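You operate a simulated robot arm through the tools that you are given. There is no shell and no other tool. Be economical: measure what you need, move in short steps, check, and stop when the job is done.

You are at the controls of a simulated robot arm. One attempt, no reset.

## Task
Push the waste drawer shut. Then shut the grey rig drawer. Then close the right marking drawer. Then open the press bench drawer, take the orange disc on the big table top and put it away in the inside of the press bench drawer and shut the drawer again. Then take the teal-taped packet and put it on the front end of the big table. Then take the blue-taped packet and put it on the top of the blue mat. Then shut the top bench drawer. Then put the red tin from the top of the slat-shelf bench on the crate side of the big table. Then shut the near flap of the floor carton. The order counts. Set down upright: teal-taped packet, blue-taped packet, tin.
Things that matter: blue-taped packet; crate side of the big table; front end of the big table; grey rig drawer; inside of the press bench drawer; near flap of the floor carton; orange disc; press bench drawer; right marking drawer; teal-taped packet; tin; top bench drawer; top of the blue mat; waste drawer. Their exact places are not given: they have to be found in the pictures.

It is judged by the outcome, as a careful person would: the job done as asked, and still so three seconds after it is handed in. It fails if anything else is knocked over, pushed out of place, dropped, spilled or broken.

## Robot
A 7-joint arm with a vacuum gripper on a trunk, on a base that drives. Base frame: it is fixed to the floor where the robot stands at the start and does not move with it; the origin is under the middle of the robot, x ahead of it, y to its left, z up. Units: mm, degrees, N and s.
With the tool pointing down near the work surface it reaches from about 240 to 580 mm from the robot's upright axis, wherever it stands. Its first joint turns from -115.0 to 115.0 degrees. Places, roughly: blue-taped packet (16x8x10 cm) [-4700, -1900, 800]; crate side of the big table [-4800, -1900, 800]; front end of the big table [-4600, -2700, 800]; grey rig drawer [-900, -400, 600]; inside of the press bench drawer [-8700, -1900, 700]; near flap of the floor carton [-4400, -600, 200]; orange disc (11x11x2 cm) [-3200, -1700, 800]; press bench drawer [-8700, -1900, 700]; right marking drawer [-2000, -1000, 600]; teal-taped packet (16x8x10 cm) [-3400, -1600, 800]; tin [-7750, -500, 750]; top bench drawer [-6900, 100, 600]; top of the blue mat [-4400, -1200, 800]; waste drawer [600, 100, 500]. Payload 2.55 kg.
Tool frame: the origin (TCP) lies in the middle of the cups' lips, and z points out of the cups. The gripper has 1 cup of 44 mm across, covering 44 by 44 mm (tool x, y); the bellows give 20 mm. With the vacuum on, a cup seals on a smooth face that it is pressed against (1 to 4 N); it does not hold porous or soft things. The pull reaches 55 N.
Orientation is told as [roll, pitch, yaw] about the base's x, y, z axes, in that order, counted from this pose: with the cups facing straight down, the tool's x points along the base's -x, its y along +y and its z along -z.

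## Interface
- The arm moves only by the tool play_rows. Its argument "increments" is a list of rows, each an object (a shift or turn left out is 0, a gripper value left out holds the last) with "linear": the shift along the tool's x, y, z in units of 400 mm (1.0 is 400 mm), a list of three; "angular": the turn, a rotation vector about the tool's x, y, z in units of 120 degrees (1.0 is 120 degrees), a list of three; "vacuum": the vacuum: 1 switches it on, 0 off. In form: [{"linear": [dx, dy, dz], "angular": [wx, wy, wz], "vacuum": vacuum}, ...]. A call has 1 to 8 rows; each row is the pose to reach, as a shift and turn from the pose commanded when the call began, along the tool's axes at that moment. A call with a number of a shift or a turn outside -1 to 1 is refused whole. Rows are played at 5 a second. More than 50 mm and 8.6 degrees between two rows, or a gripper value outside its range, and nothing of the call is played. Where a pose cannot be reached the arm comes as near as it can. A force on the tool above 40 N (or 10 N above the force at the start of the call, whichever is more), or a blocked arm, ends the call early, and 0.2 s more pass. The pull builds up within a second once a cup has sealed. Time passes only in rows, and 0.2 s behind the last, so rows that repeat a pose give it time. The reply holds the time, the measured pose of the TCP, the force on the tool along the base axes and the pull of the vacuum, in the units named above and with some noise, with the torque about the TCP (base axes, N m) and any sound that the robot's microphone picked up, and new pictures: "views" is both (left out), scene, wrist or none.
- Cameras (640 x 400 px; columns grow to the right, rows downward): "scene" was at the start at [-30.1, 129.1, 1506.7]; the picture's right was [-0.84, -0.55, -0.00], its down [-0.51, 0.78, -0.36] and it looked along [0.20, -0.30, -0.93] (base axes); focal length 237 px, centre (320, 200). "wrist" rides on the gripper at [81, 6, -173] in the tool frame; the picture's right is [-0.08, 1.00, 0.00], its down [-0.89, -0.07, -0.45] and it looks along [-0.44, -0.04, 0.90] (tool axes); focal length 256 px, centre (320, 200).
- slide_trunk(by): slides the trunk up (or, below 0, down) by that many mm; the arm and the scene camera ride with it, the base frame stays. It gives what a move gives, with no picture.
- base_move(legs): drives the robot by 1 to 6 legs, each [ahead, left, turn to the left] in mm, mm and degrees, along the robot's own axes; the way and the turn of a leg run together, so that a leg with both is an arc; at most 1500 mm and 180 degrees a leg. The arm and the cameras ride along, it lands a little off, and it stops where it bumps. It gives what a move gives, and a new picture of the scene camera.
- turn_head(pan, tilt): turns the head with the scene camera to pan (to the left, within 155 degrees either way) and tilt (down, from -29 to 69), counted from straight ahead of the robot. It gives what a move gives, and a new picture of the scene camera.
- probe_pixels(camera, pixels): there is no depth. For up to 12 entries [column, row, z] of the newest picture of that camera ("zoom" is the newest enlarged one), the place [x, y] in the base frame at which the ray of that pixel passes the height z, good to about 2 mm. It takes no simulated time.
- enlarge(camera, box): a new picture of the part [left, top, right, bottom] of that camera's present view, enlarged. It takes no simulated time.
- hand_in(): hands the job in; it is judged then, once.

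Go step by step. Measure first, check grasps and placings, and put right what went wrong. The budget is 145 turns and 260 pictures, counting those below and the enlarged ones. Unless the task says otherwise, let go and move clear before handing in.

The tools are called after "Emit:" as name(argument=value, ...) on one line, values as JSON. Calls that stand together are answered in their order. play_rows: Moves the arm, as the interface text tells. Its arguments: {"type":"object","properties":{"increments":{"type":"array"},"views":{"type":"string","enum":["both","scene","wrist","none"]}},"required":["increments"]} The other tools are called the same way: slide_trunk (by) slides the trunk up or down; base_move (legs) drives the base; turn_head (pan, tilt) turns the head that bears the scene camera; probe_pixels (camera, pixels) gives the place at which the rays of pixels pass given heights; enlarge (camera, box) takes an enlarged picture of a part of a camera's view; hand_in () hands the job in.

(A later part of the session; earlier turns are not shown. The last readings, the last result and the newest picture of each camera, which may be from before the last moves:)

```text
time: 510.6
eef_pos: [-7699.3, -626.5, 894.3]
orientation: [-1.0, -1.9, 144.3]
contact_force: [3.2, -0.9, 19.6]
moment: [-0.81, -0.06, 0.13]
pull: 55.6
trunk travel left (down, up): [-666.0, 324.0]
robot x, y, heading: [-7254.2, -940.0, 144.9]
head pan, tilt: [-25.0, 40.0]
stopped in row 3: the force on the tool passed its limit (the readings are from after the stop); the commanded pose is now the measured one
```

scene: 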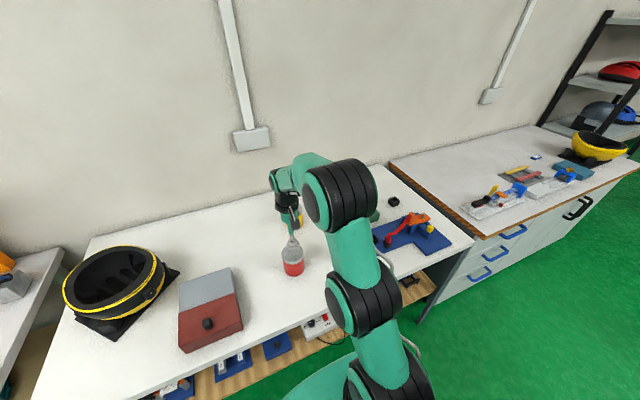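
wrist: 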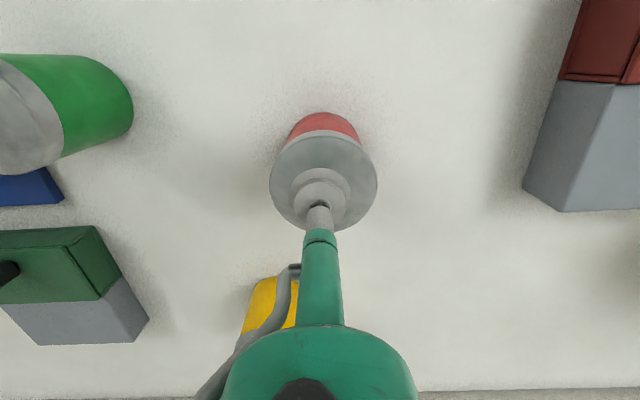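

Sealed at 55 N (lid z≈895). Lift, back away, turn and drive to the crate side.

Emit:
play_rows(increments=[{"linear": [0, 0, -0.05]}, {"linear": [0, 0, -0.13]}, {"linear": [0.05, 0, -0.2]}, {"linear": [0.12, 0, -0.2]}], views="none")

Emit:
slide_trunk(by=300)

Emit:
base_move(legs=[[-400, 0, 0], [0, 0, 179], [675, 347, 0], [675, 347, 0]])

Emit:
turn_head(pan=15, tilt=45)

```text
time: 511.6
eef_pos: [-7659.6, -658.0, 969.1]
orientation: [-1.1, -1.5, 144.3]
contact_force: [0.4, 0.0, -2.7]
moment: [0.04, -0.02, -0.03]
pull: 55.1
out of reach, approached as far as the arm can: row 3
trunk travel left (down, up): [-666.0, 324.0]
robot x, y, heading: [-7249.8, -938.6, 145.0]
head pan, tilt: [-25.0, 40.0]
```

```text
time: 514.6
eef_pos: [-7659.8, -658.7, 1269.6]
orientation: [-1.1, -1.6, 144.2]
contact_force: [-0.6, -0.3, -2.4]
moment: [-0.02, -0.01, -0.03]
pull: 55.3
trunk travel left (down, up): [-966.0, 24.0]
robot x, y, heading: [-7250.1, -933.8, 144.9]
head pan, tilt: [-25.0, 40.0]
```

```text
time: 531.7
eef_pos: [-5040.7, -1752.0, 1269.4]
orientation: [-1.2, -1.5, -38.5]
contact_force: [0.8, 0.4, -2.0]
moment: [0.02, 0.01, 0.03]
pull: 54.5
trunk travel left (down, up): [-966.0, 24.0]
robot x, y, heading: [-5431.7, -1452.3, -38.1]
head pan, tilt: [-25.0, 40.0]
```

scene: 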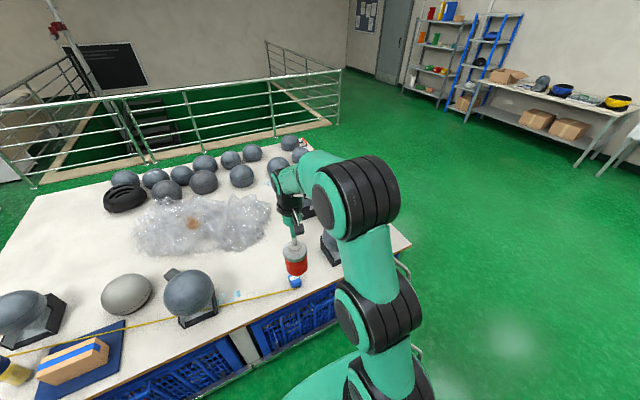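

```text
time: 532.8
eef_pos: [-5040.7, -1751.7, 1268.8]
orientation: [-1.0, -1.5, -38.5]
contact_force: [0.1, 0.5, -2.9]
moment: [0.01, 0.03, -0.01]
pull: 55.0
trunk travel left (down, up): [-966.0, 24.0]
robot x, y, heading: [-5436.1, -1453.2, -38.0]
head pan, tilt: [15.0, 45.0]
```

scene: 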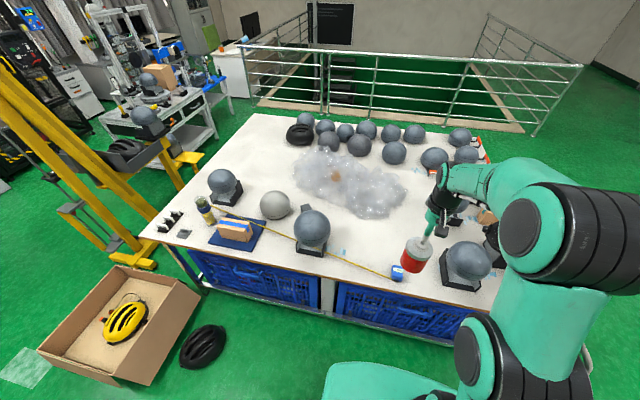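

Emit:
probe_pixels(camera="scene", pixels=[[397, 270, 800], [345, 257, 785], [326, 254, 785], [375, 225, 780], [370, 217, 780], [360, 240, 780], [446, 284, 785], [400, 298, 780], [440, 268, 900], [328, 225, 900]])

Emit:
enlarge(camera="scene", box=[280, 180, 500, 320])

```text
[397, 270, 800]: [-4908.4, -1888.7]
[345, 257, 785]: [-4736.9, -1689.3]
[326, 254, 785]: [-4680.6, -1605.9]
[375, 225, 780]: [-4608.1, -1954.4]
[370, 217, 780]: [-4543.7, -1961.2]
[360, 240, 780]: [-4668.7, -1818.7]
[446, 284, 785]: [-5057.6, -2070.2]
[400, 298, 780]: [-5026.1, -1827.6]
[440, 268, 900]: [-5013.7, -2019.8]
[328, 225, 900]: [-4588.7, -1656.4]
```

```text
2.86 times, centred on (390, 250) of scene
```

zoom: 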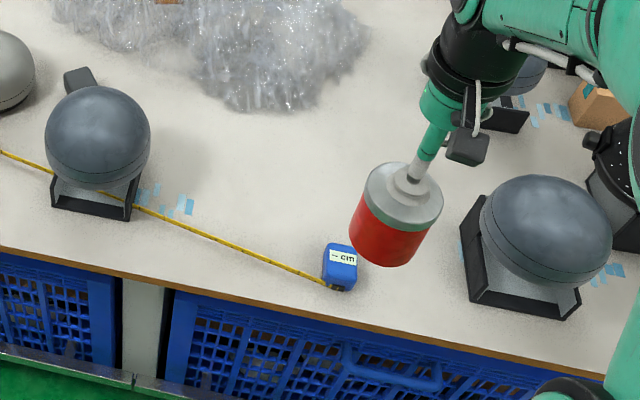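

Spot chosen behind the tape line: e≈-2735, w≈-4330 → (-4760,-1888). Drive in, then check.

Emit:
base_move(legs=[[268, 64, 0]])

Emit:
slide_trunk(by=-200)

Emit:
play_rows(increments=[{"linear": [-0.045, 0, 0], "angular": [0, 0.01, 0]}, {"linear": [-0.09, 0, 0.02], "angular": [0, 0.012, 0]}], views="wrist")

```text
time: 534.7
eef_pos: [-4790.2, -1867.5, 1268.5]
orientation: [-1.0, -1.5, -38.6]
contact_force: [-0.7, -0.2, -2.0]
moment: [0.03, 0.0, 0.01]
pull: 55.0
trunk travel left (down, up): [-966.0, 24.0]
robot x, y, heading: [-5183.8, -1568.9, -37.6]
head pan, tilt: [15.0, 45.0]
```

scene: 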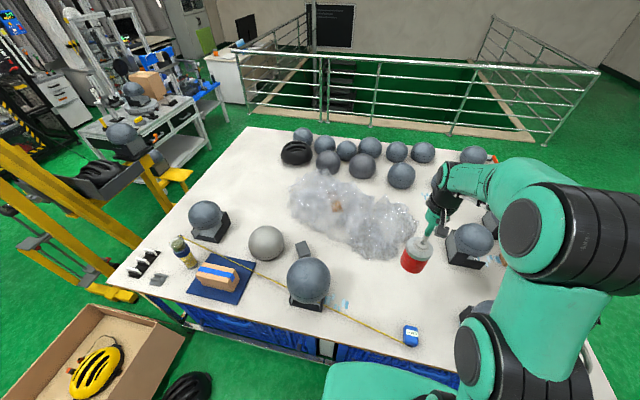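

```text
time: 536.9
eef_pos: [-4789.8, -1866.7, 1069.2]
orientation: [-1.1, -1.5, -38.8]
contact_force: [-0.5, -1.1, -2.0]
moment: [0.01, 0.01, -0.02]
pull: 55.2
trunk travel left (down, up): [-766.0, 224.0]
robot x, y, heading: [-5184.0, -1564.9, -38.1]
head pan, tilt: [15.0, 45.0]
```

```text
time: 537.5
eef_pos: [-4770.5, -1885.4, 1048.0]
orientation: [-1.2, 0.0, -38.7]
contact_force: [0.3, 1.1, -2.3]
moment: [0.01, 0.01, 0.04]
pull: 54.9
out of reach, approached as far as the arm can: row 1, 2
trunk travel left (down, up): [-766.0, 224.0]
robot x, y, heading: [-5183.5, -1565.1, -37.9]
head pan, tilt: [15.0, 45.0]
```

wrist: 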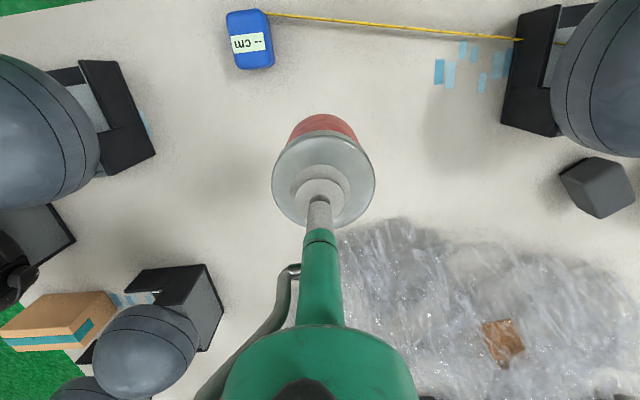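

Landing point (≈ pixel (320,125)) is clear. Lower the trunk, then set down gently.

Emit:
slide_trunk(by=-125)

Emit:
play_rows(increments=[{"linear": [0, 0, 0.03]}, {"linear": [0, 0, 0.045]}, {"linear": [0, 0, 0.058]}, {"linear": [0, 0, 0.068]}, {"linear": [0, 0, 0.076]}, {"linear": [0, 0, 0.084]}], views="wrist")

```text
time: 539.0
eef_pos: [-4769.1, -1884.3, 923.3]
orientation: [-1.1, -0.1, -38.6]
contact_force: [-0.1, -0.2, -2.2]
moment: [0.02, 0.01, 0.03]
pull: 54.9
trunk travel left (down, up): [-641.0, 349.0]
robot x, y, heading: [-5185.9, -1565.6, -37.9]
head pan, tilt: [15.0, 45.0]
```

```text
time: 540.4
eef_pos: [-4770.0, -1885.8, 890.0]
orientation: [-1.1, -0.1, -38.7]
contact_force: [-0.1, 0.6, -1.6]
moment: [0.0, -0.01, -0.02]
pull: 54.9
trunk travel left (down, up): [-641.0, 349.0]
robot x, y, heading: [-5184.7, -1565.6, -38.2]
head pan, tilt: [15.0, 45.0]
```

wrist: 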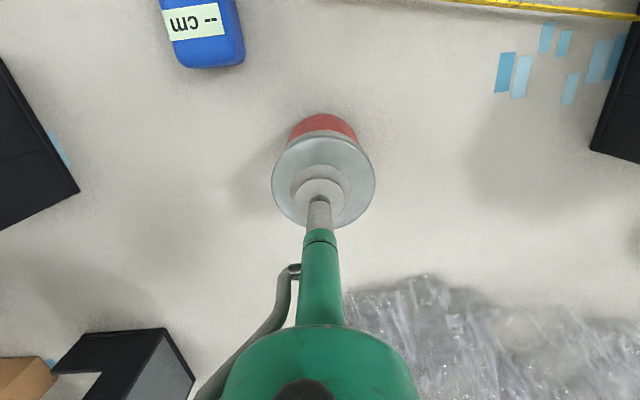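

Not in contact yet (force still -1.6). Continue in small steps.

Emit:
play_rows(increments=[{"linear": [0, 0, 0.012]}, {"linear": [0, 0, 0.022]}, {"linear": [0, 0, 0.032]}, {"linear": [0, 0, 0.042]}], views="none")

```text
time: 541.4
eef_pos: [-4771.3, -1884.5, 880.0]
orientation: [-1.1, -0.6, -38.8]
contact_force: [-8.7, 5.8, 32.2]
moment: [0.28, -0.23, 0.11]
pull: 55.1
trunk travel left (down, up): [-641.0, 349.0]
robot x, y, heading: [-5178.8, -1565.4, -37.7]
head pan, tilt: [15.0, 45.0]
```

Emit:
play_rows(increments=[{"linear": [0, 0, -0.02]}, {"linear": [0, 0, -0.02], "vacuum": 0}, {"linear": [0, 0, -0.02]}, {"linear": [0, 0, -0.02]}, {"linear": [0, 0, -0.02]}, {"linear": [0, 0, -0.08]}, {"linear": [0, 0, -0.16]}], views="wrist")

Emit:
slide_trunk(by=200)

Emit:
base_move(legs=[[-350, 0, 0]])

```text
time: 543.0
eef_pos: [-4773.6, -1880.3, 929.6]
orientation: [-1.0, -0.1, -38.7]
contact_force: [-0.2, 0.3, -0.2]
moment: [-0.01, -0.01, 0.02]
pull: 0.1
out of reach, approached as far as the arm can: row 7
trunk travel left (down, up): [-641.0, 349.0]
robot x, y, heading: [-5185.0, -1567.9, -38.0]
head pan, tilt: [15.0, 45.0]
```

wrist: 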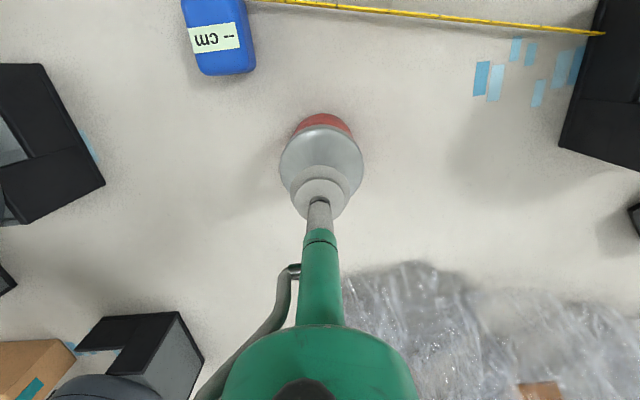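

```text
time: 545.2
eef_pos: [-4774.1, -1881.3, 1128.8]
orientation: [-1.0, -0.1, -38.7]
contact_force: [1.0, 0.4, 0.5]
moment: [0.01, 0.03, -0.01]
pull: 0.2
trunk travel left (down, up): [-841.0, 149.0]
robot x, y, heading: [-5181.7, -1568.8, -38.1]
head pan, tilt: [15.0, 45.0]
```

```text
time: 547.5
eef_pos: [-5051.3, -1665.1, 1127.5]
orientation: [-1.1, -0.1, -38.8]
contact_force: [0.2, -1.0, -0.7]
moment: [0.0, 0.02, -0.02]
pull: 0.1
trunk travel left (down, up): [-841.0, 149.0]
robot x, y, heading: [-5462.6, -1353.6, -37.9]
head pan, tilt: [15.0, 45.0]
```

scene: 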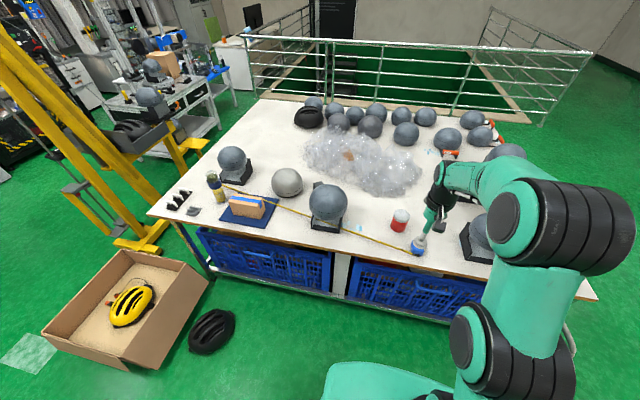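

The red tin stands upright at (400,220). Now inspect the carton's flaps.

Emit:
turn_head(pan=50, tilt=45)

Emit:
enlarge(camera="scene", box=[160, 150, 420, 320])

```text
time: 548.5
eef_pos: [-5050.9, -1666.6, 1129.9]
orientation: [-1.1, -0.1, -38.9]
contact_force: [0.5, -0.6, 1.0]
moment: [-0.02, -0.02, 0.0]
pull: 0.1
trunk travel left (down, up): [-841.0, 149.0]
robot x, y, heading: [-5457.1, -1351.2, -37.7]
head pan, tilt: [50.0, 45.0]
```

scene: 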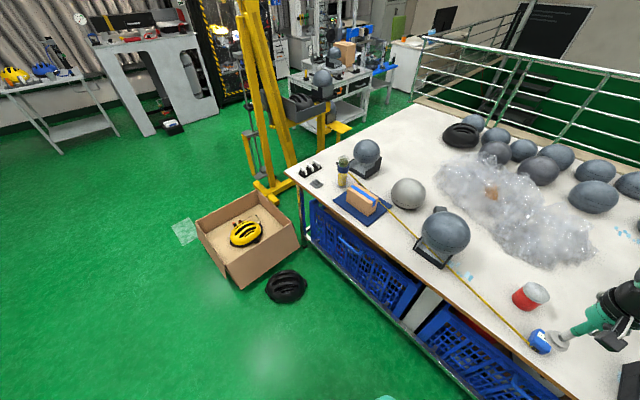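

```text
2.35 times, centred on (290, 235) of scene
```

zoom: 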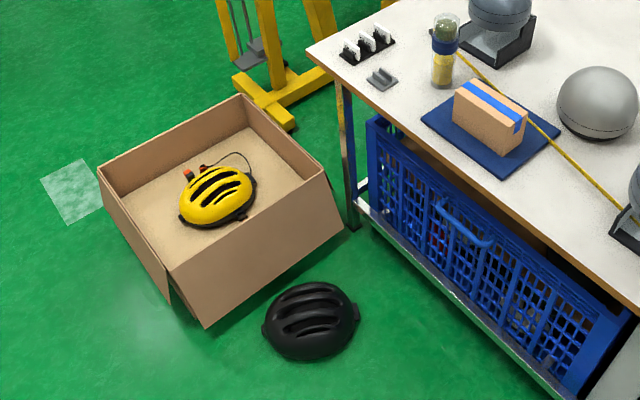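

The carton's near-side panel seems to be a flap hanging outward from the rim. I'll drive closer for a better look before planning.

Emit:
base_move(legs=[[-265, 700, 0]])

Emit:
turn_head(pan=55, tilt=58)

Emit:
enlarge(camera="scene", box=[200, 100, 500, 290])

```text
time: 552.5
eef_pos: [-4829.3, -954.6, 1127.3]
orientation: [-1.1, -0.1, -39.0]
contact_force: [-0.5, 0.6, -0.4]
moment: [-0.03, 0.0, -0.05]
pull: 0.1
trunk travel left (down, up): [-841.0, 149.0]
robot x, y, heading: [-5240.0, -637.7, -38.2]
head pan, tilt: [50.0, 45.0]
```

scene: 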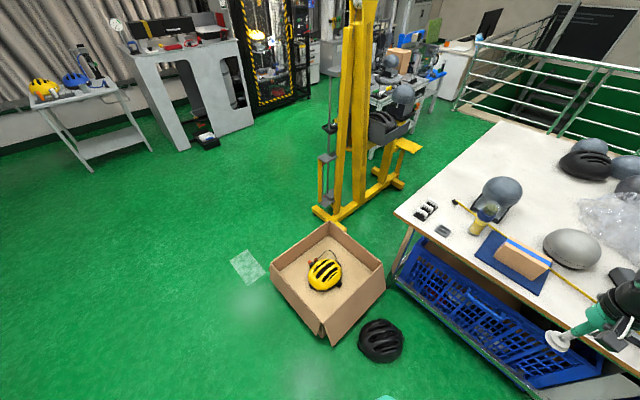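

```text
time: 553.3
eef_pos: [-4830.5, -954.5, 1129.0]
orientation: [-1.1, -0.1, -39.0]
contact_force: [-0.4, -0.8, 0.5]
moment: [0.01, -0.01, 0.01]
pull: 0.1
trunk travel left (down, up): [-841.0, 149.0]
robot x, y, heading: [-5240.1, -640.1, -38.6]
head pan, tilt: [55.0, 58.0]
```

scene: 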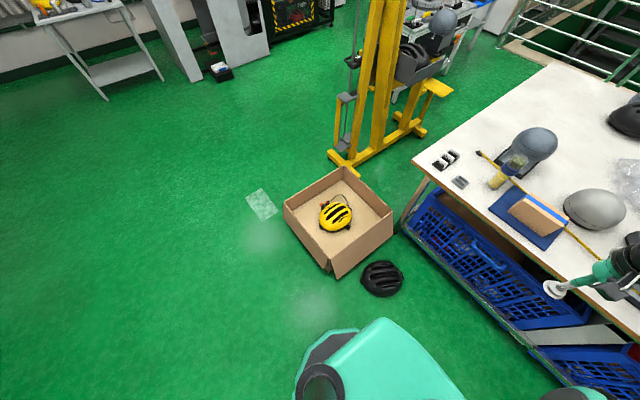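

```text
2.11 times, centred on (350, 195) of scene
```

zoom: 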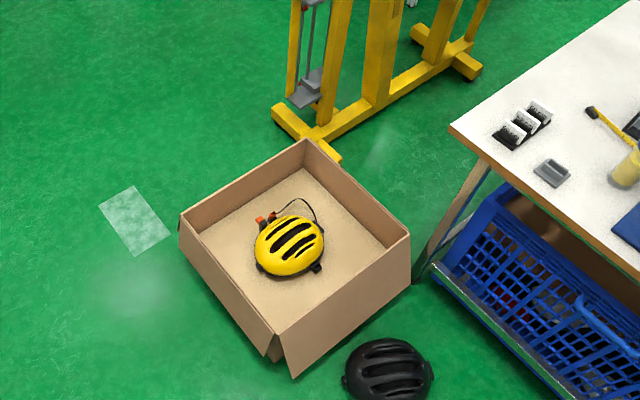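

Emit:
enlarge(camera="scene", box=[275, 160, 405, 300])

Emit:
probe_pixels(camera="zoom", pixels=[[320, 200, 0]])

```text
2.86 times, centred on (340, 230) of scene
```

zoom: 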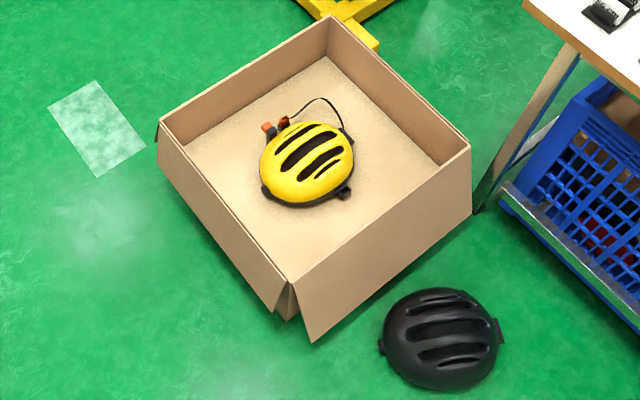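

```text
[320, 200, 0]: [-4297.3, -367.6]
```

Emit:
probe_pixels(camera="zoom", pixels=[[290, 285, 250], [468, 147, 250], [160, 122, 250], [330, 17, 250], [310, 342, 100], [472, 212, 100], [275, 311, 120], [160, 165, 120], [292, 322, 0], [475, 212, 0], [440, 340, 60], [290, 285, 200]])

```text
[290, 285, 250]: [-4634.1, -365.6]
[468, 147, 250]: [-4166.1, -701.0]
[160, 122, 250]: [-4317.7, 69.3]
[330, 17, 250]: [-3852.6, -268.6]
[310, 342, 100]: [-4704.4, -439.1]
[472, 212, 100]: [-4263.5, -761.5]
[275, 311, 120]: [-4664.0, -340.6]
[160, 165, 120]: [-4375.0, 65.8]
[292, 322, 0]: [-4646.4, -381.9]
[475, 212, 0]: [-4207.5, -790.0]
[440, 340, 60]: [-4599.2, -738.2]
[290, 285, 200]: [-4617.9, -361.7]
```

The near flap is the panel hanging outward from the front-right rim: hinge from (-4634,-366) to (-4166,-701) at z≈250. I plan to slip the horizontal tool under it from its left end and swing it up and over like a rod. First I'll position the robot and turn the tool horizontal to the right.

Emit:
base_move(legs=[[0, 0, 93], [0, 143, 0]])

Emit:
play_rows(increments=[{"linear": [0, -0.0523, -0.0523], "angular": [0.0682, 0, 0]}, {"linear": [0, -0.1046, -0.1046], "angular": [0.1364, 0, 0]}, {"linear": [0, -0.157, -0.157], "angular": [0.2046, 0, 0]}, {"linear": [0, -0.209, -0.209], "angular": [0.2728, 0, 0]}, {"linear": [0, -0.2615, -0.2615], "angular": [0.341, 0, 0]}, {"linear": [0, -0.314, -0.314], "angular": [0.409, 0, 0]}, {"linear": [0, -0.366, -0.366], "angular": [0.477, 0, 0]}, {"linear": [0, -0.418, -0.418], "angular": [0.545, 0, 0]}], views="none")

Emit:
play_rows(increments=[{"linear": [0, -0.07, 0.026], "angular": [0.068, 0, 0]}, {"linear": [0, -0.14, 0.052], "angular": [0.136, 0, 0]}, {"linear": [0, -0.2075, 0.078], "angular": [0.205, 0, 0]}], views="scene")

```text
time: 558.5
eef_pos: [-5058.9, -132.7, 1130.2]
orientation: [-1.2, 0.0, 53.7]
contact_force: [-0.2, 0.3, 0.5]
moment: [-0.01, -0.04, -0.03]
pull: 0.0
trunk travel left (down, up): [-841.0, 149.0]
robot x, y, heading: [-5355.5, -555.9, 54.6]
head pan, tilt: [55.0, 58.0]
```

scene: 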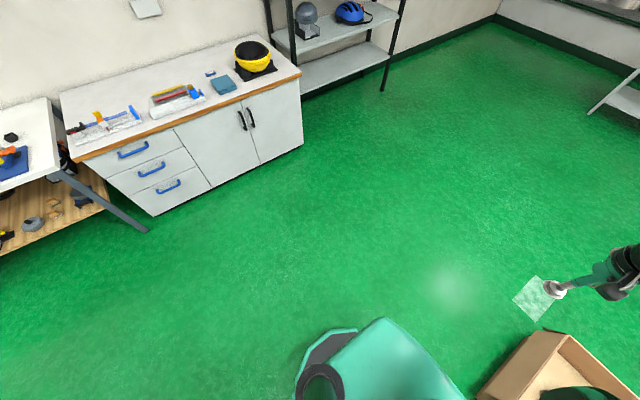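

```text
time: 560.3
eef_pos: [-4869.3, -330.5, 1197.6]
orientation: [-53.0, -3.6, 58.5]
contact_force: [-0.8, -0.1, -0.5]
moment: [-0.01, 0.0, -0.01]
pull: 0.0
out of reach, approached as far as the arm can: row 1, 2, 3, 4, 5, 6, 7, 8
trunk travel left (down, up): [-841.0, 149.0]
robot x, y, heading: [-5353.2, -557.0, 54.3]
head pan, tilt: [55.0, 58.0]
```

```text
time: 561.1
eef_pos: [-4789.0, -377.2, 1224.4]
orientation: [-64.5, -5.2, 60.3]
contact_force: [0.3, 0.6, 0.4]
moment: [0.07, 0.18, -0.06]
pull: 0.1
out of reach, approached as far as the arm can: row 1, 2, 3
trunk travel left (down, up): [-841.0, 149.0]
robot x, y, heading: [-5355.6, -551.3, 54.7]
head pan, tilt: [55.0, 58.0]
```

scene: 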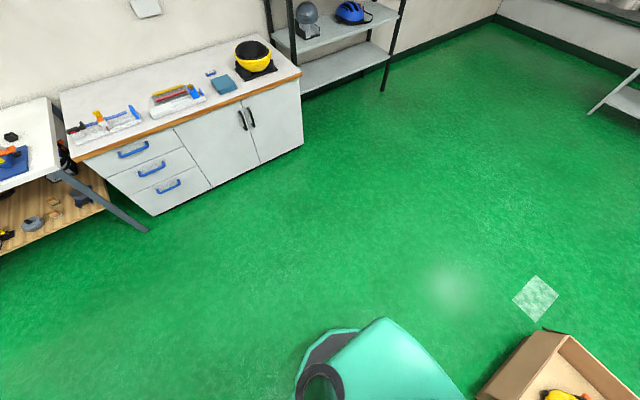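

Emit:
play_rows(increments=[{"linear": [0.1, 0, 0]}, {"linear": [0.2, 0, 0]}, {"linear": [0.3, 0.05, 0]}, {"linear": [0.3, 0.15, 0]}, {"linear": [0.3, 0.25, 0]}, {"linear": [0.3, 0.35, 0]}, {"linear": [0.3, 0.45, 0]}, {"linear": [0.3, 0.55, 0]}], views="none")

```text
time: 562.9
eef_pos: [-4898.1, -437.8, 1022.2]
orientation: [-61.4, -5.3, 61.0]
contact_force: [-0.3, 0.4, -0.3]
moment: [0.0, -0.02, -0.01]
pull: 0.1
out of reach, approached as far as the arm can: row 5, 6, 7, 8
trunk travel left (down, up): [-841.0, 149.0]
robot x, y, heading: [-5346.9, -556.6, 54.6]
head pan, tilt: [55.0, 58.0]
```

The tilt saturates near 61°. I'll test moving the arm further left while tilting, so the tool is more tangential.

Emit:
play_rows(increments=[{"linear": [0, 0.045, -0.082], "angular": [0, 0, 0]}, {"linear": [0, 0.09, -0.164], "angular": [0.03, 0, 0]}, {"linear": [0, 0.136, -0.246], "angular": [0.06, 0, 0]}, {"linear": [0, 0.182, -0.328], "angular": [0.09, 0, 0]}, {"linear": [0, 0.227, -0.41], "angular": [0.13, 0, 0]}, {"linear": [0, 0.273, -0.492], "angular": [0.17, 0, 0]}, {"linear": [0, 0.318, -0.574], "angular": [0.21, 0, 0]}, {"linear": [0, 0.364, -0.656], "angular": [0.24, 0, 0]}], views="none")

Emit:
turn_head(pan=-10, tilt=50)

```text
time: 564.2
eef_pos: [-5079.7, -433.3, 987.7]
orientation: [-56.8, 0.9, 60.6]
contact_force: [-0.6, 0.1, -0.2]
moment: [0.04, 0.0, 0.03]
pull: 0.1
out of reach, approached as far as the arm can: row 1, 2, 3, 4, 5, 6
trunk travel left (down, up): [-841.0, 149.0]
robot x, y, heading: [-5353.3, -554.4, 54.4]
head pan, tilt: [55.0, 58.0]
stopped in row 6: the force on the tool passed its limit (the readings are from after the stop); the commanded pose is now the measured one
```

```text
time: 565.6
eef_pos: [-5079.2, -435.1, 989.0]
orientation: [-56.9, 0.9, 60.7]
contact_force: [-0.2, -0.3, 0.6]
moment: [0.04, -0.04, 0.01]
pull: 0.3
trunk travel left (down, up): [-841.0, 149.0]
robot x, y, heading: [-5352.5, -560.2, 54.5]
head pan, tilt: [-10.0, 50.0]
```

scene: 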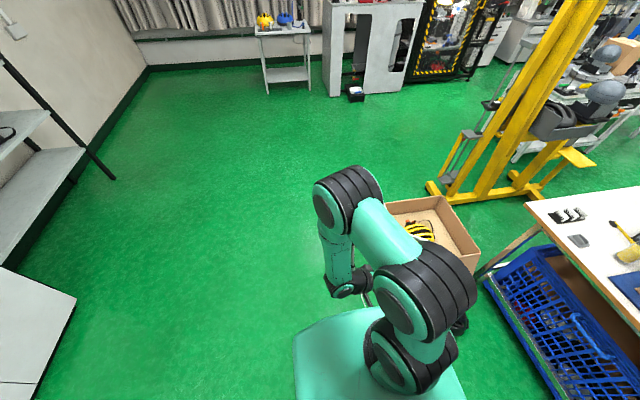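

The tool reaches about 60° of sideways tilt in the earlier pose, which is enough to hook behind the flap's left end. Return to that pose, and lower the trunk.

Emit:
play_rows(increments=[{"linear": [-0.036, -0.048, 0.048]}, {"linear": [-0.072, -0.096, 0.096]}, {"linear": [-0.108, -0.144, 0.144]}, {"linear": [-0.144, -0.192, 0.192]}, {"linear": [-0.18, -0.24, 0.24]}, {"linear": [-0.215, -0.287, 0.2875], "angular": [0.02, 0, 0]}, {"linear": [-0.215, -0.287, 0.2875], "angular": [0.05, 0, 0]}], views="none")

Emit:
slide_trunk(by=-400)

Emit:
slide_trunk(by=-370)

```text
time: 566.0
eef_pos: [-5064.6, -438.5, 989.1]
orientation: [-56.5, 0.3, 60.2]
contact_force: [0.6, -1.5, -9.2]
moment: [0.14, -1.51, 0.26]
pull: 0.0
out of reach, approached as far as the arm can: row 1
trunk travel left (down, up): [-841.0, 149.0]
robot x, y, heading: [-5352.6, -556.7, 54.3]
head pan, tilt: [-10.0, 50.0]
stopped in row 1: the force on the tool passed its limit (the readings are from after the stop); the commanded pose is now the measured one
```

```text
time: 569.8
eef_pos: [-5065.2, -439.7, 589.7]
orientation: [-56.5, 0.3, 60.3]
contact_force: [6.2, 8.9, -15.0]
moment: [-1.1, -2.03, -1.74]
pull: 0.0
trunk travel left (down, up): [-441.0, 549.0]
robot x, y, heading: [-5354.8, -554.6, 54.4]
head pan, tilt: [-10.0, 50.0]
```

```text
time: 573.4
eef_pos: [-5063.7, -440.1, 223.8]
orientation: [-57.1, -0.2, 60.3]
contact_force: [18.4, -1.4, 0.2]
moment: [0.3, -6.39, -1.17]
pull: 0.0
trunk travel left (down, up): [-71.0, 919.0]
robot x, y, heading: [-5352.7, -558.9, 54.5]
head pan, tilt: [-10.0, 50.0]
```

The tool tip is pressing against the robot's own shoulder. Raise the trunk, retract along the tool axis, then move it forward clear.

Emit:
slide_trunk(by=300)

Emit:
play_rows(increments=[{"linear": [-0.02, 0, -0.04]}, {"linear": [-0.06, 0, -0.08]}, {"linear": [-0.12, 0, -0.1]}, {"linear": [-0.2, 0, -0.1]}, {"linear": [-0.28, 0, -0.1]}, {"linear": [-0.36, 0, -0.1]}], views="both")

```text
time: 576.4
eef_pos: [-5066.2, -440.7, 520.0]
orientation: [-56.6, 0.2, 60.3]
contact_force: [3.3, 2.9, -26.6]
moment: [-0.46, -4.23, -0.55]
pull: 0.1
trunk travel left (down, up): [-371.0, 619.0]
robot x, y, heading: [-5354.1, -555.6, 54.3]
head pan, tilt: [-10.0, 50.0]
```

```text
time: 576.6
eef_pos: [-5065.8, -438.3, 519.7]
orientation: [-56.4, 0.2, 60.4]
contact_force: [0.3, 0.1, -0.4]
moment: [-0.04, -0.08, -0.07]
pull: 0.1
trunk travel left (down, up): [-371.0, 619.0]
robot x, y, heading: [-5359.4, -556.6, 54.5]
head pan, tilt: [-10.0, 50.0]
stopped in row 1: the force on the tool passed its limit (the readings are from after the stop); the commanded pose is now the measured one
```

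scene: 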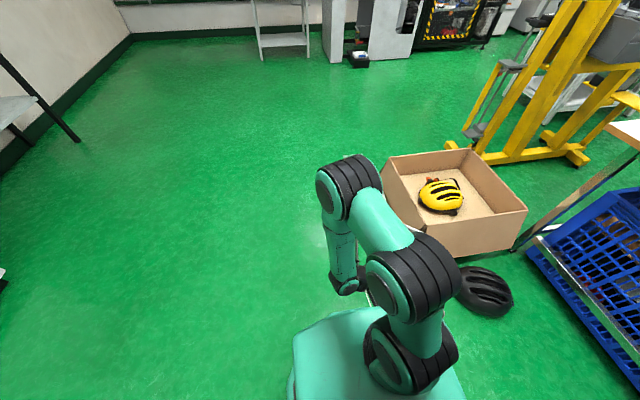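
wrist: 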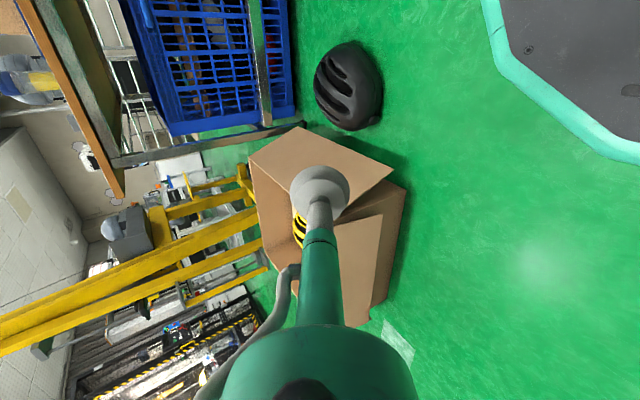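

Contact force is now zero. Move forward, away from the robot body.

Emit:
play_rows(increments=[{"linear": [-0.03, 0, 0]}, {"linear": [-0.08, 0, 0]}, {"linear": [-0.14, 0, 0]}, {"linear": [-0.2, 0, 0]}, {"linear": [-0.26, 0, 0]}, {"linear": [-0.32, 0, 0]}], views="scene")

```text
time: 578.0
eef_pos: [-5017.7, -354.7, 501.7]
orientation: [-55.5, 0.3, 60.3]
contact_force: [0.4, 0.6, -0.7]
moment: [0.0, 0.0, -0.02]
pull: 0.0
out of reach, approached as far as the arm can: row 3, 5, 6
trunk travel left (down, up): [-371.0, 619.0]
robot x, y, heading: [-5354.9, -553.9, 54.2]
head pan, tilt: [-10.0, 50.0]
```

scene: 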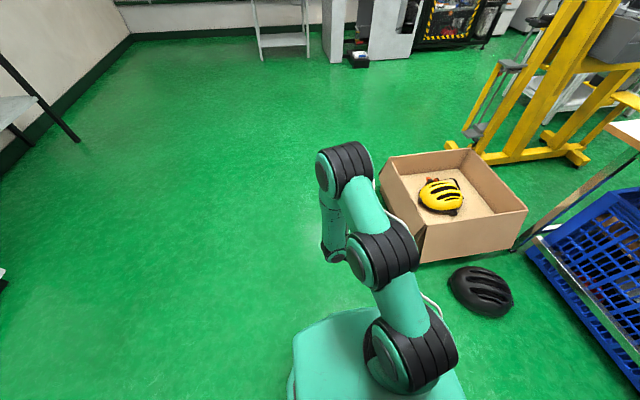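

Clear now. Lower the trunk fully and move toward the flap's left end, then look.

Emit:
slide_trunk(by=-370)

Emit:
base_move(legs=[[155, -208, 0]])

Emit:
play_rows(increments=[{"linear": [0, 0, 0]}], views="wrist")

```text
time: 580.9
eef_pos: [-5016.4, -355.6, 169.0]
orientation: [-55.8, 0.7, 60.5]
contact_force: [-5.6, 2.3, 20.4]
moment: [-0.28, 3.06, -0.44]
pull: 0.0
trunk travel left (down, up): [-35.0, 955.0]
robot x, y, heading: [-5357.0, -555.7, 54.4]
head pan, tilt: [-10.0, 50.0]
stopped: the force on the tool passed its limit (the readings are from after the stop); the commanded pose is now the measured one
```

```text
time: 582.8
eef_pos: [-4756.3, -352.1, 169.3]
orientation: [-55.7, 0.8, 60.4]
contact_force: [-1.0, 1.0, 34.0]
moment: [-0.16, 5.86, -0.06]
pull: 0.1
trunk travel left (down, up): [-35.0, 955.0]
robot x, y, heading: [-5097.9, -552.3, 54.5]
head pan, tilt: [-10.0, 50.0]
```

scene: 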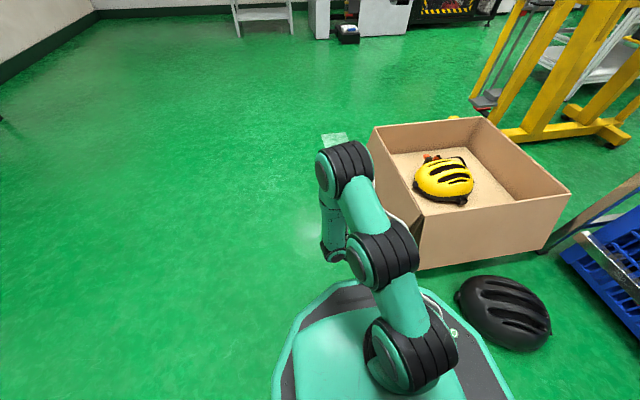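

```text
time: 583.2
eef_pos: [-4756.0, -353.1, 169.2]
orientation: [-55.8, 0.8, 60.7]
contact_force: [-5.3, 3.1, 20.5]
moment: [-0.22, 3.11, -0.38]
pull: 0.1
trunk travel left (down, up): [-35.0, 955.0]
robot x, y, heading: [-5096.3, -550.4, 54.5]
head pan, tilt: [-10.0, 50.0]
```

wrist: 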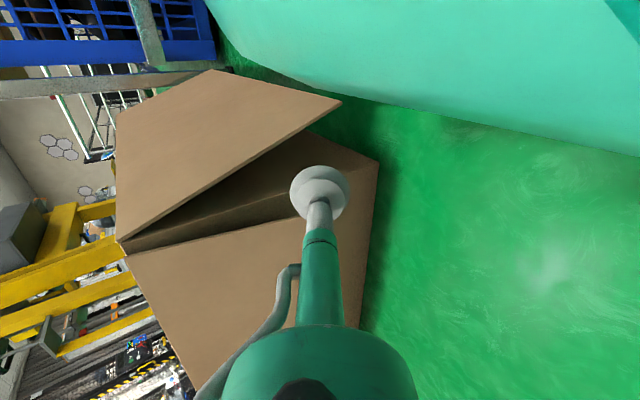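

The wedge between flap and wall is clearly visible, but my wrist touches my own base. I'll lift 30 mm and reduce the tilt to about 42°, which lowers the tip.

Emit:
slide_trunk(by=30)

Emit:
play_rows(increments=[{"linear": [-0.02, 0.045, -0.006], "angular": [-0.04, 0, 0]}, {"linear": [-0.04, 0.09, -0.012], "angular": [-0.08, 0, 0]}, {"linear": [-0.06, 0.135, -0.0175], "angular": [-0.114, 0, 0]}], views="wrist")

```text
time: 583.9
eef_pos: [-4757.6, -350.8, 199.0]
orientation: [-55.9, 0.7, 60.5]
contact_force: [0.2, 0.1, -0.8]
moment: [0.03, 0.01, -0.03]
pull: 0.1
trunk travel left (down, up): [-65.0, 925.0]
robot x, y, heading: [-5091.3, -546.4, 54.4]
head pan, tilt: [-10.0, 50.0]
```

```text
time: 584.7
eef_pos: [-4775.4, -313.4, 157.9]
orientation: [-42.2, 0.8, 60.5]
contact_force: [-0.2, -0.6, -0.2]
moment: [0.02, -0.01, 0.0]
pull: 0.1
trunk travel left (down, up): [-65.0, 925.0]
robot x, y, heading: [-5092.7, -549.4, 54.2]
head pan, tilt: [-10.0, 50.0]
```

wrist: 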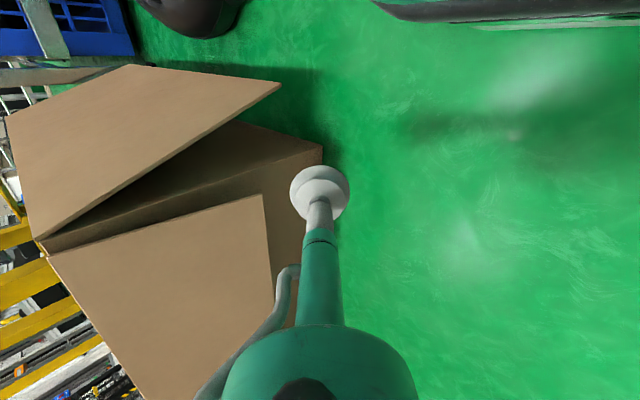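

Emit:
probe_pixels(camera="wrist", pixels=[[322, 148, 0], [40, 240, 250], [280, 85, 50], [280, 85, 80], [280, 85, 110], [262, 195, 50], [262, 195, 80], [262, 195, 110], [40, 240, 240], [40, 240, 260]])

```text
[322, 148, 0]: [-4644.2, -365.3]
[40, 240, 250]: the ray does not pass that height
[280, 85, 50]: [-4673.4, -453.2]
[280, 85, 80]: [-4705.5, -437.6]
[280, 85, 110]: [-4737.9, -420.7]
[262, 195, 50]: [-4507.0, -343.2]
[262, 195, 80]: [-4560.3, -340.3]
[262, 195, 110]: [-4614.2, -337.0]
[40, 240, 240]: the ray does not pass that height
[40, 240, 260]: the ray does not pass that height
```

Geometry from this view: corner (-4642,-367), flap's free corner at n≈92, z≈71; my tip is at n=33, along -139. I'll extend the arm ahead while lowering 45 mm and back the base 60 mm to keep n.

Emit:
play_rows(increments=[{"linear": [-0.05, 0, 0]}, {"linear": [-0.1, 0.025, 0.028]}, {"linear": [-0.15, 0.05, 0.055]}, {"linear": [-0.15, 0.0755, 0.083]}], views="none")

Emit:
base_move(legs=[[-60, 0, 0]])

Emit:
play_rows(increments=[{"linear": [0, 0, 0]}], views="wrist")

```text
time: 585.7
eef_pos: [-4746.4, -260.6, 111.1]
orientation: [-42.1, 0.7, 60.5]
contact_force: [-0.1, -0.2, 0.8]
moment: [0.04, -0.05, 0.02]
pull: 0.0
trunk travel left (down, up): [-65.0, 925.0]
robot x, y, heading: [-5096.5, -547.9, 54.2]
head pan, tilt: [-10.0, 50.0]
```

```text
time: 586.7
eef_pos: [-4783.3, -310.9, 111.0]
orientation: [-42.0, 0.6, 60.4]
contact_force: [-0.8, 1.2, 0.2]
moment: [0.02, -0.02, 0.01]
pull: 0.0
trunk travel left (down, up): [-65.0, 925.0]
robot x, y, heading: [-5127.8, -598.2, 54.2]
head pan, tilt: [-10.0, 50.0]
```

scene: 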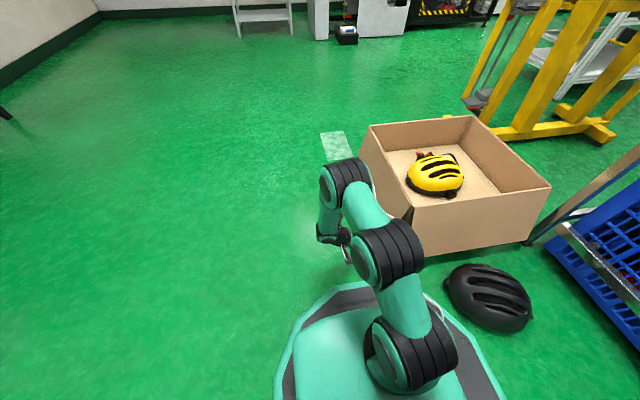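

```text
time: 587.1
eef_pos: [-4783.1, -310.2, 111.2]
orientation: [-42.1, 0.8, 60.5]
contact_force: [-0.2, 0.9, 0.4]
moment: [0.0, 0.04, 0.01]
pull: 0.1
trunk travel left (down, up): [-65.0, 925.0]
robot x, y, heading: [-5133.9, -600.4, 54.5]
head pan, tilt: [-10.0, 50.0]
```

wrist: 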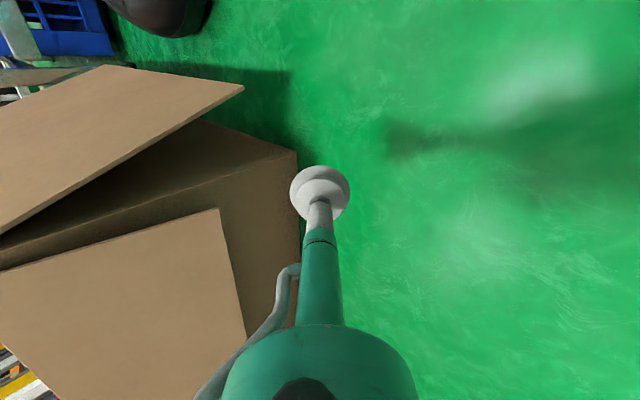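

Emit:
probe_pixels(camera="wrist", pixels=[[298, 152, 0], [243, 88, 71], [243, 88, 60], [243, 88, 80], [219, 210, 150], [219, 210, 120]])

```text
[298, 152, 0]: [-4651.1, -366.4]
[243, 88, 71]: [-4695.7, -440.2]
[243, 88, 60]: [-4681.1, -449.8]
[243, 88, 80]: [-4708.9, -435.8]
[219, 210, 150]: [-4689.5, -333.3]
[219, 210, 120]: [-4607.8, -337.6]
```

Aligned at n≈36, z=111. Slide right 115 with the base, then the last 60 mm with the arm under force control.

Emit:
base_move(legs=[[0, -115, 0]])

Emit:
play_rows(increments=[{"linear": [0.004, -0.028, 0.025]}, {"linear": [0.008, -0.056, 0.05]}, {"linear": [0.012, -0.084, 0.075]}, {"linear": [0.016, -0.111, 0.1]}], views="both")

```text
time: 588.3
eef_pos: [-4691.3, -374.8, 112.5]
orientation: [-42.0, 0.7, 60.5]
contact_force: [-0.6, 0.0, -0.6]
moment: [-0.03, -0.02, -0.02]
pull: 0.0
trunk travel left (down, up): [-65.0, 925.0]
robot x, y, heading: [-5034.1, -666.0, 54.1]
head pan, tilt: [-10.0, 50.0]
```

scene: 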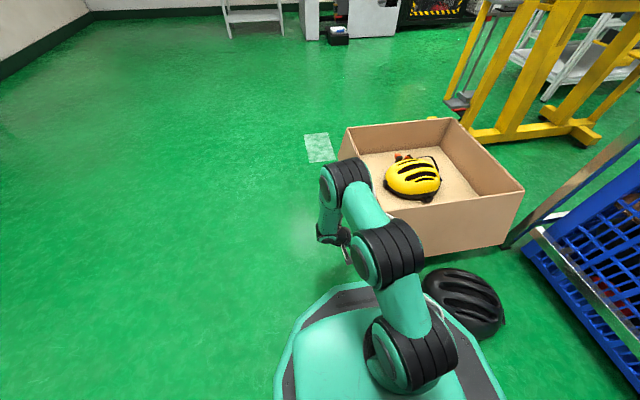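

```text
time: 589.3
eef_pos: [-4641.1, -410.1, 111.2]
orientation: [-42.1, 0.9, 60.6]
contact_force: [0.4, -0.1, 0.1]
moment: [0.0, 0.03, -0.01]
pull: 0.1
trunk travel left (down, up): [-65.0, 925.0]
robot x, y, heading: [-5034.6, -668.6, 54.1]
head pan, tilt: [-10.0, 50.0]
```

scene: 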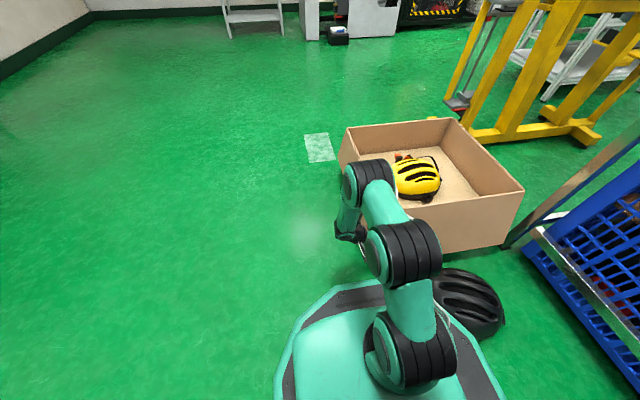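
wrist: 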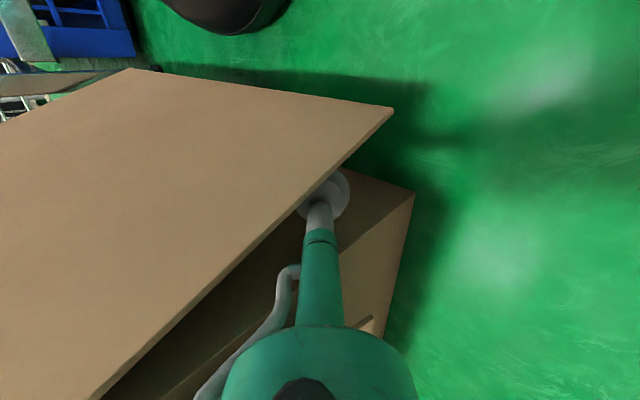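

The cup is now behind the flap edge with no force. I check whether the floor helmet is still in place next to my base.

Emit:
enlarge(camera="scene", box=[360, 220, 560, 360])

Emit:
probe_pixels(camera="scene", pixels=[[467, 303, 60], [505, 318, 20], [440, 270, 60], [480, 340, 20], [430, 290, 0]])

```text
2.86 times, centred on (460, 290) of scene
```

zoom: 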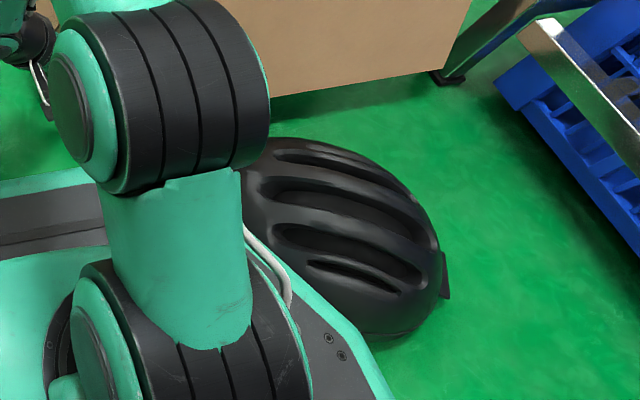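

```text
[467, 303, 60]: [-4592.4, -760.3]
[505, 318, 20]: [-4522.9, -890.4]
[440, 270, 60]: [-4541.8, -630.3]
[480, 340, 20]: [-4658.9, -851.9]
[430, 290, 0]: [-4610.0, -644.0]
```

The helmet is unmoved. Now raise the trunk to lift the flap on the tool.

Emit:
slide_trunk(by=140)

Emit:
play_rows(increments=[{"linear": [0, 0, 0]}], views="both")

```text
time: 591.0
eef_pos: [-4644.7, -410.1, 249.0]
orientation: [-41.9, 0.9, 60.7]
contact_force: [-9.5, 8.7, -22.0]
moment: [-0.58, -0.94, -0.07]
pull: 0.1
trunk travel left (down, up): [-205.0, 785.0]
robot x, y, heading: [-5040.0, -669.9, 54.3]
head pan, tilt: [-10.0, 50.0]
```

```text
time: 591.4
eef_pos: [-4643.7, -408.7, 248.3]
orientation: [-41.7, 0.9, 60.6]
contact_force: [-14.1, 10.0, -24.7]
moment: [-0.68, -1.17, -0.09]
pull: 0.0
trunk travel left (down, up): [-205.0, 785.0]
robot x, y, heading: [-5037.0, -667.0, 54.5]
head pan, tilt: [-10.0, 50.0]
```

scene: 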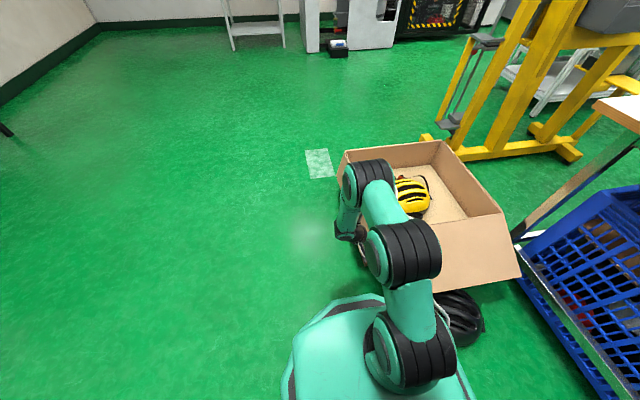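
wrist: 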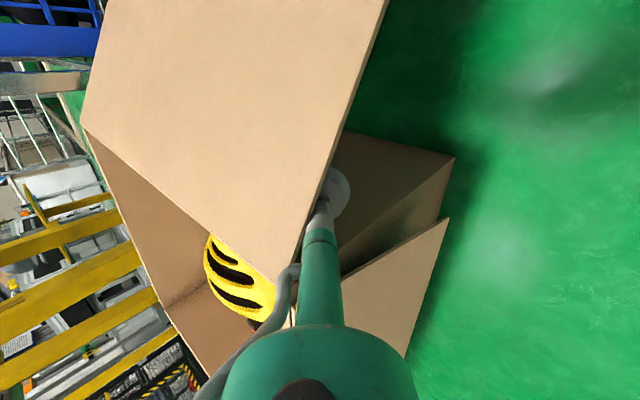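

The flap is rising, but with a short lever arm and 28 N. I'll back up 90 mm for more leverage before lifting on.

Emit:
base_move(legs=[[-90, 0, 0]])

Emit:
slide_trunk(by=60)

Emit:
play_rows(increments=[{"linear": [0, 0, 0]}], views="both")

```text
time: 592.5
eef_pos: [-4694.1, -483.9, 252.4]
orientation: [-42.2, 0.7, 60.5]
contact_force: [0.0, 0.8, 0.6]
moment: [0.01, 0.05, 0.02]
pull: 0.0
trunk travel left (down, up): [-205.0, 785.0]
robot x, y, heading: [-5087.3, -739.8, 54.2]
head pan, tilt: [-10.0, 50.0]
```

scene: 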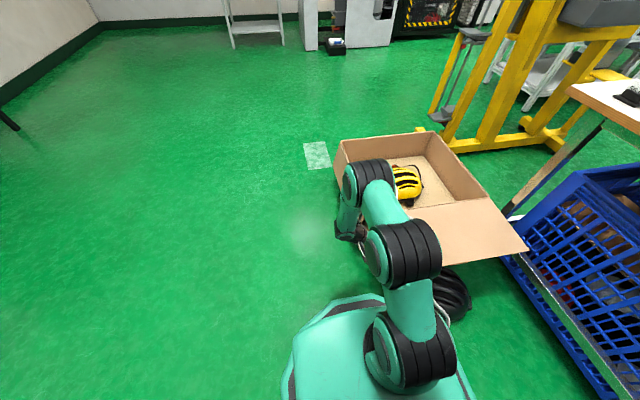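

```text
time: 593.5
eef_pos: [-4694.2, -483.1, 311.7]
orientation: [-42.3, 0.9, 60.4]
contact_force: [-0.7, 0.0, -0.1]
moment: [0.0, 0.02, -0.01]
pull: 0.0
trunk travel left (down, up): [-265.0, 725.0]
robot x, y, heading: [-5089.2, -740.5, 54.1]
head pan, tilt: [-10.0, 50.0]
```

```text
time: 593.9
eef_pos: [-4694.0, -485.2, 312.6]
orientation: [-42.0, 0.8, 60.3]
contact_force: [0.1, 0.6, -1.3]
moment: [0.02, -0.01, -0.03]
pull: 0.0
trunk travel left (down, up): [-265.0, 725.0]
robot x, y, heading: [-5093.3, -739.4, 54.5]
head pan, tilt: [-10.0, 50.0]
```

scene: 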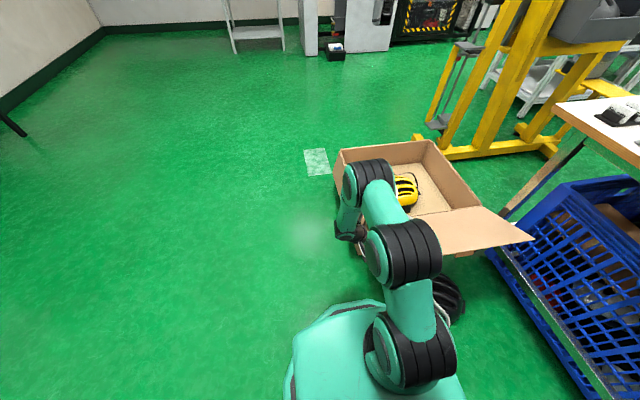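
wrist: 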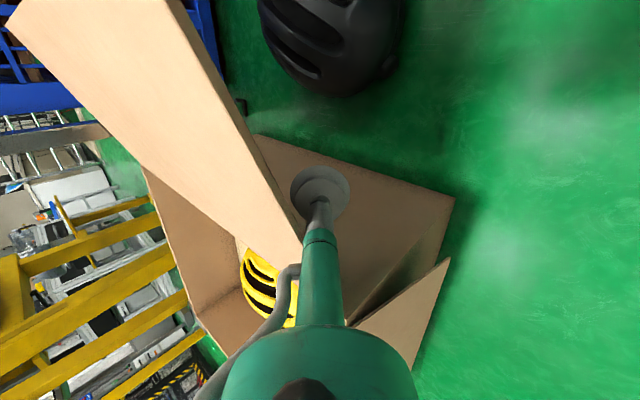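

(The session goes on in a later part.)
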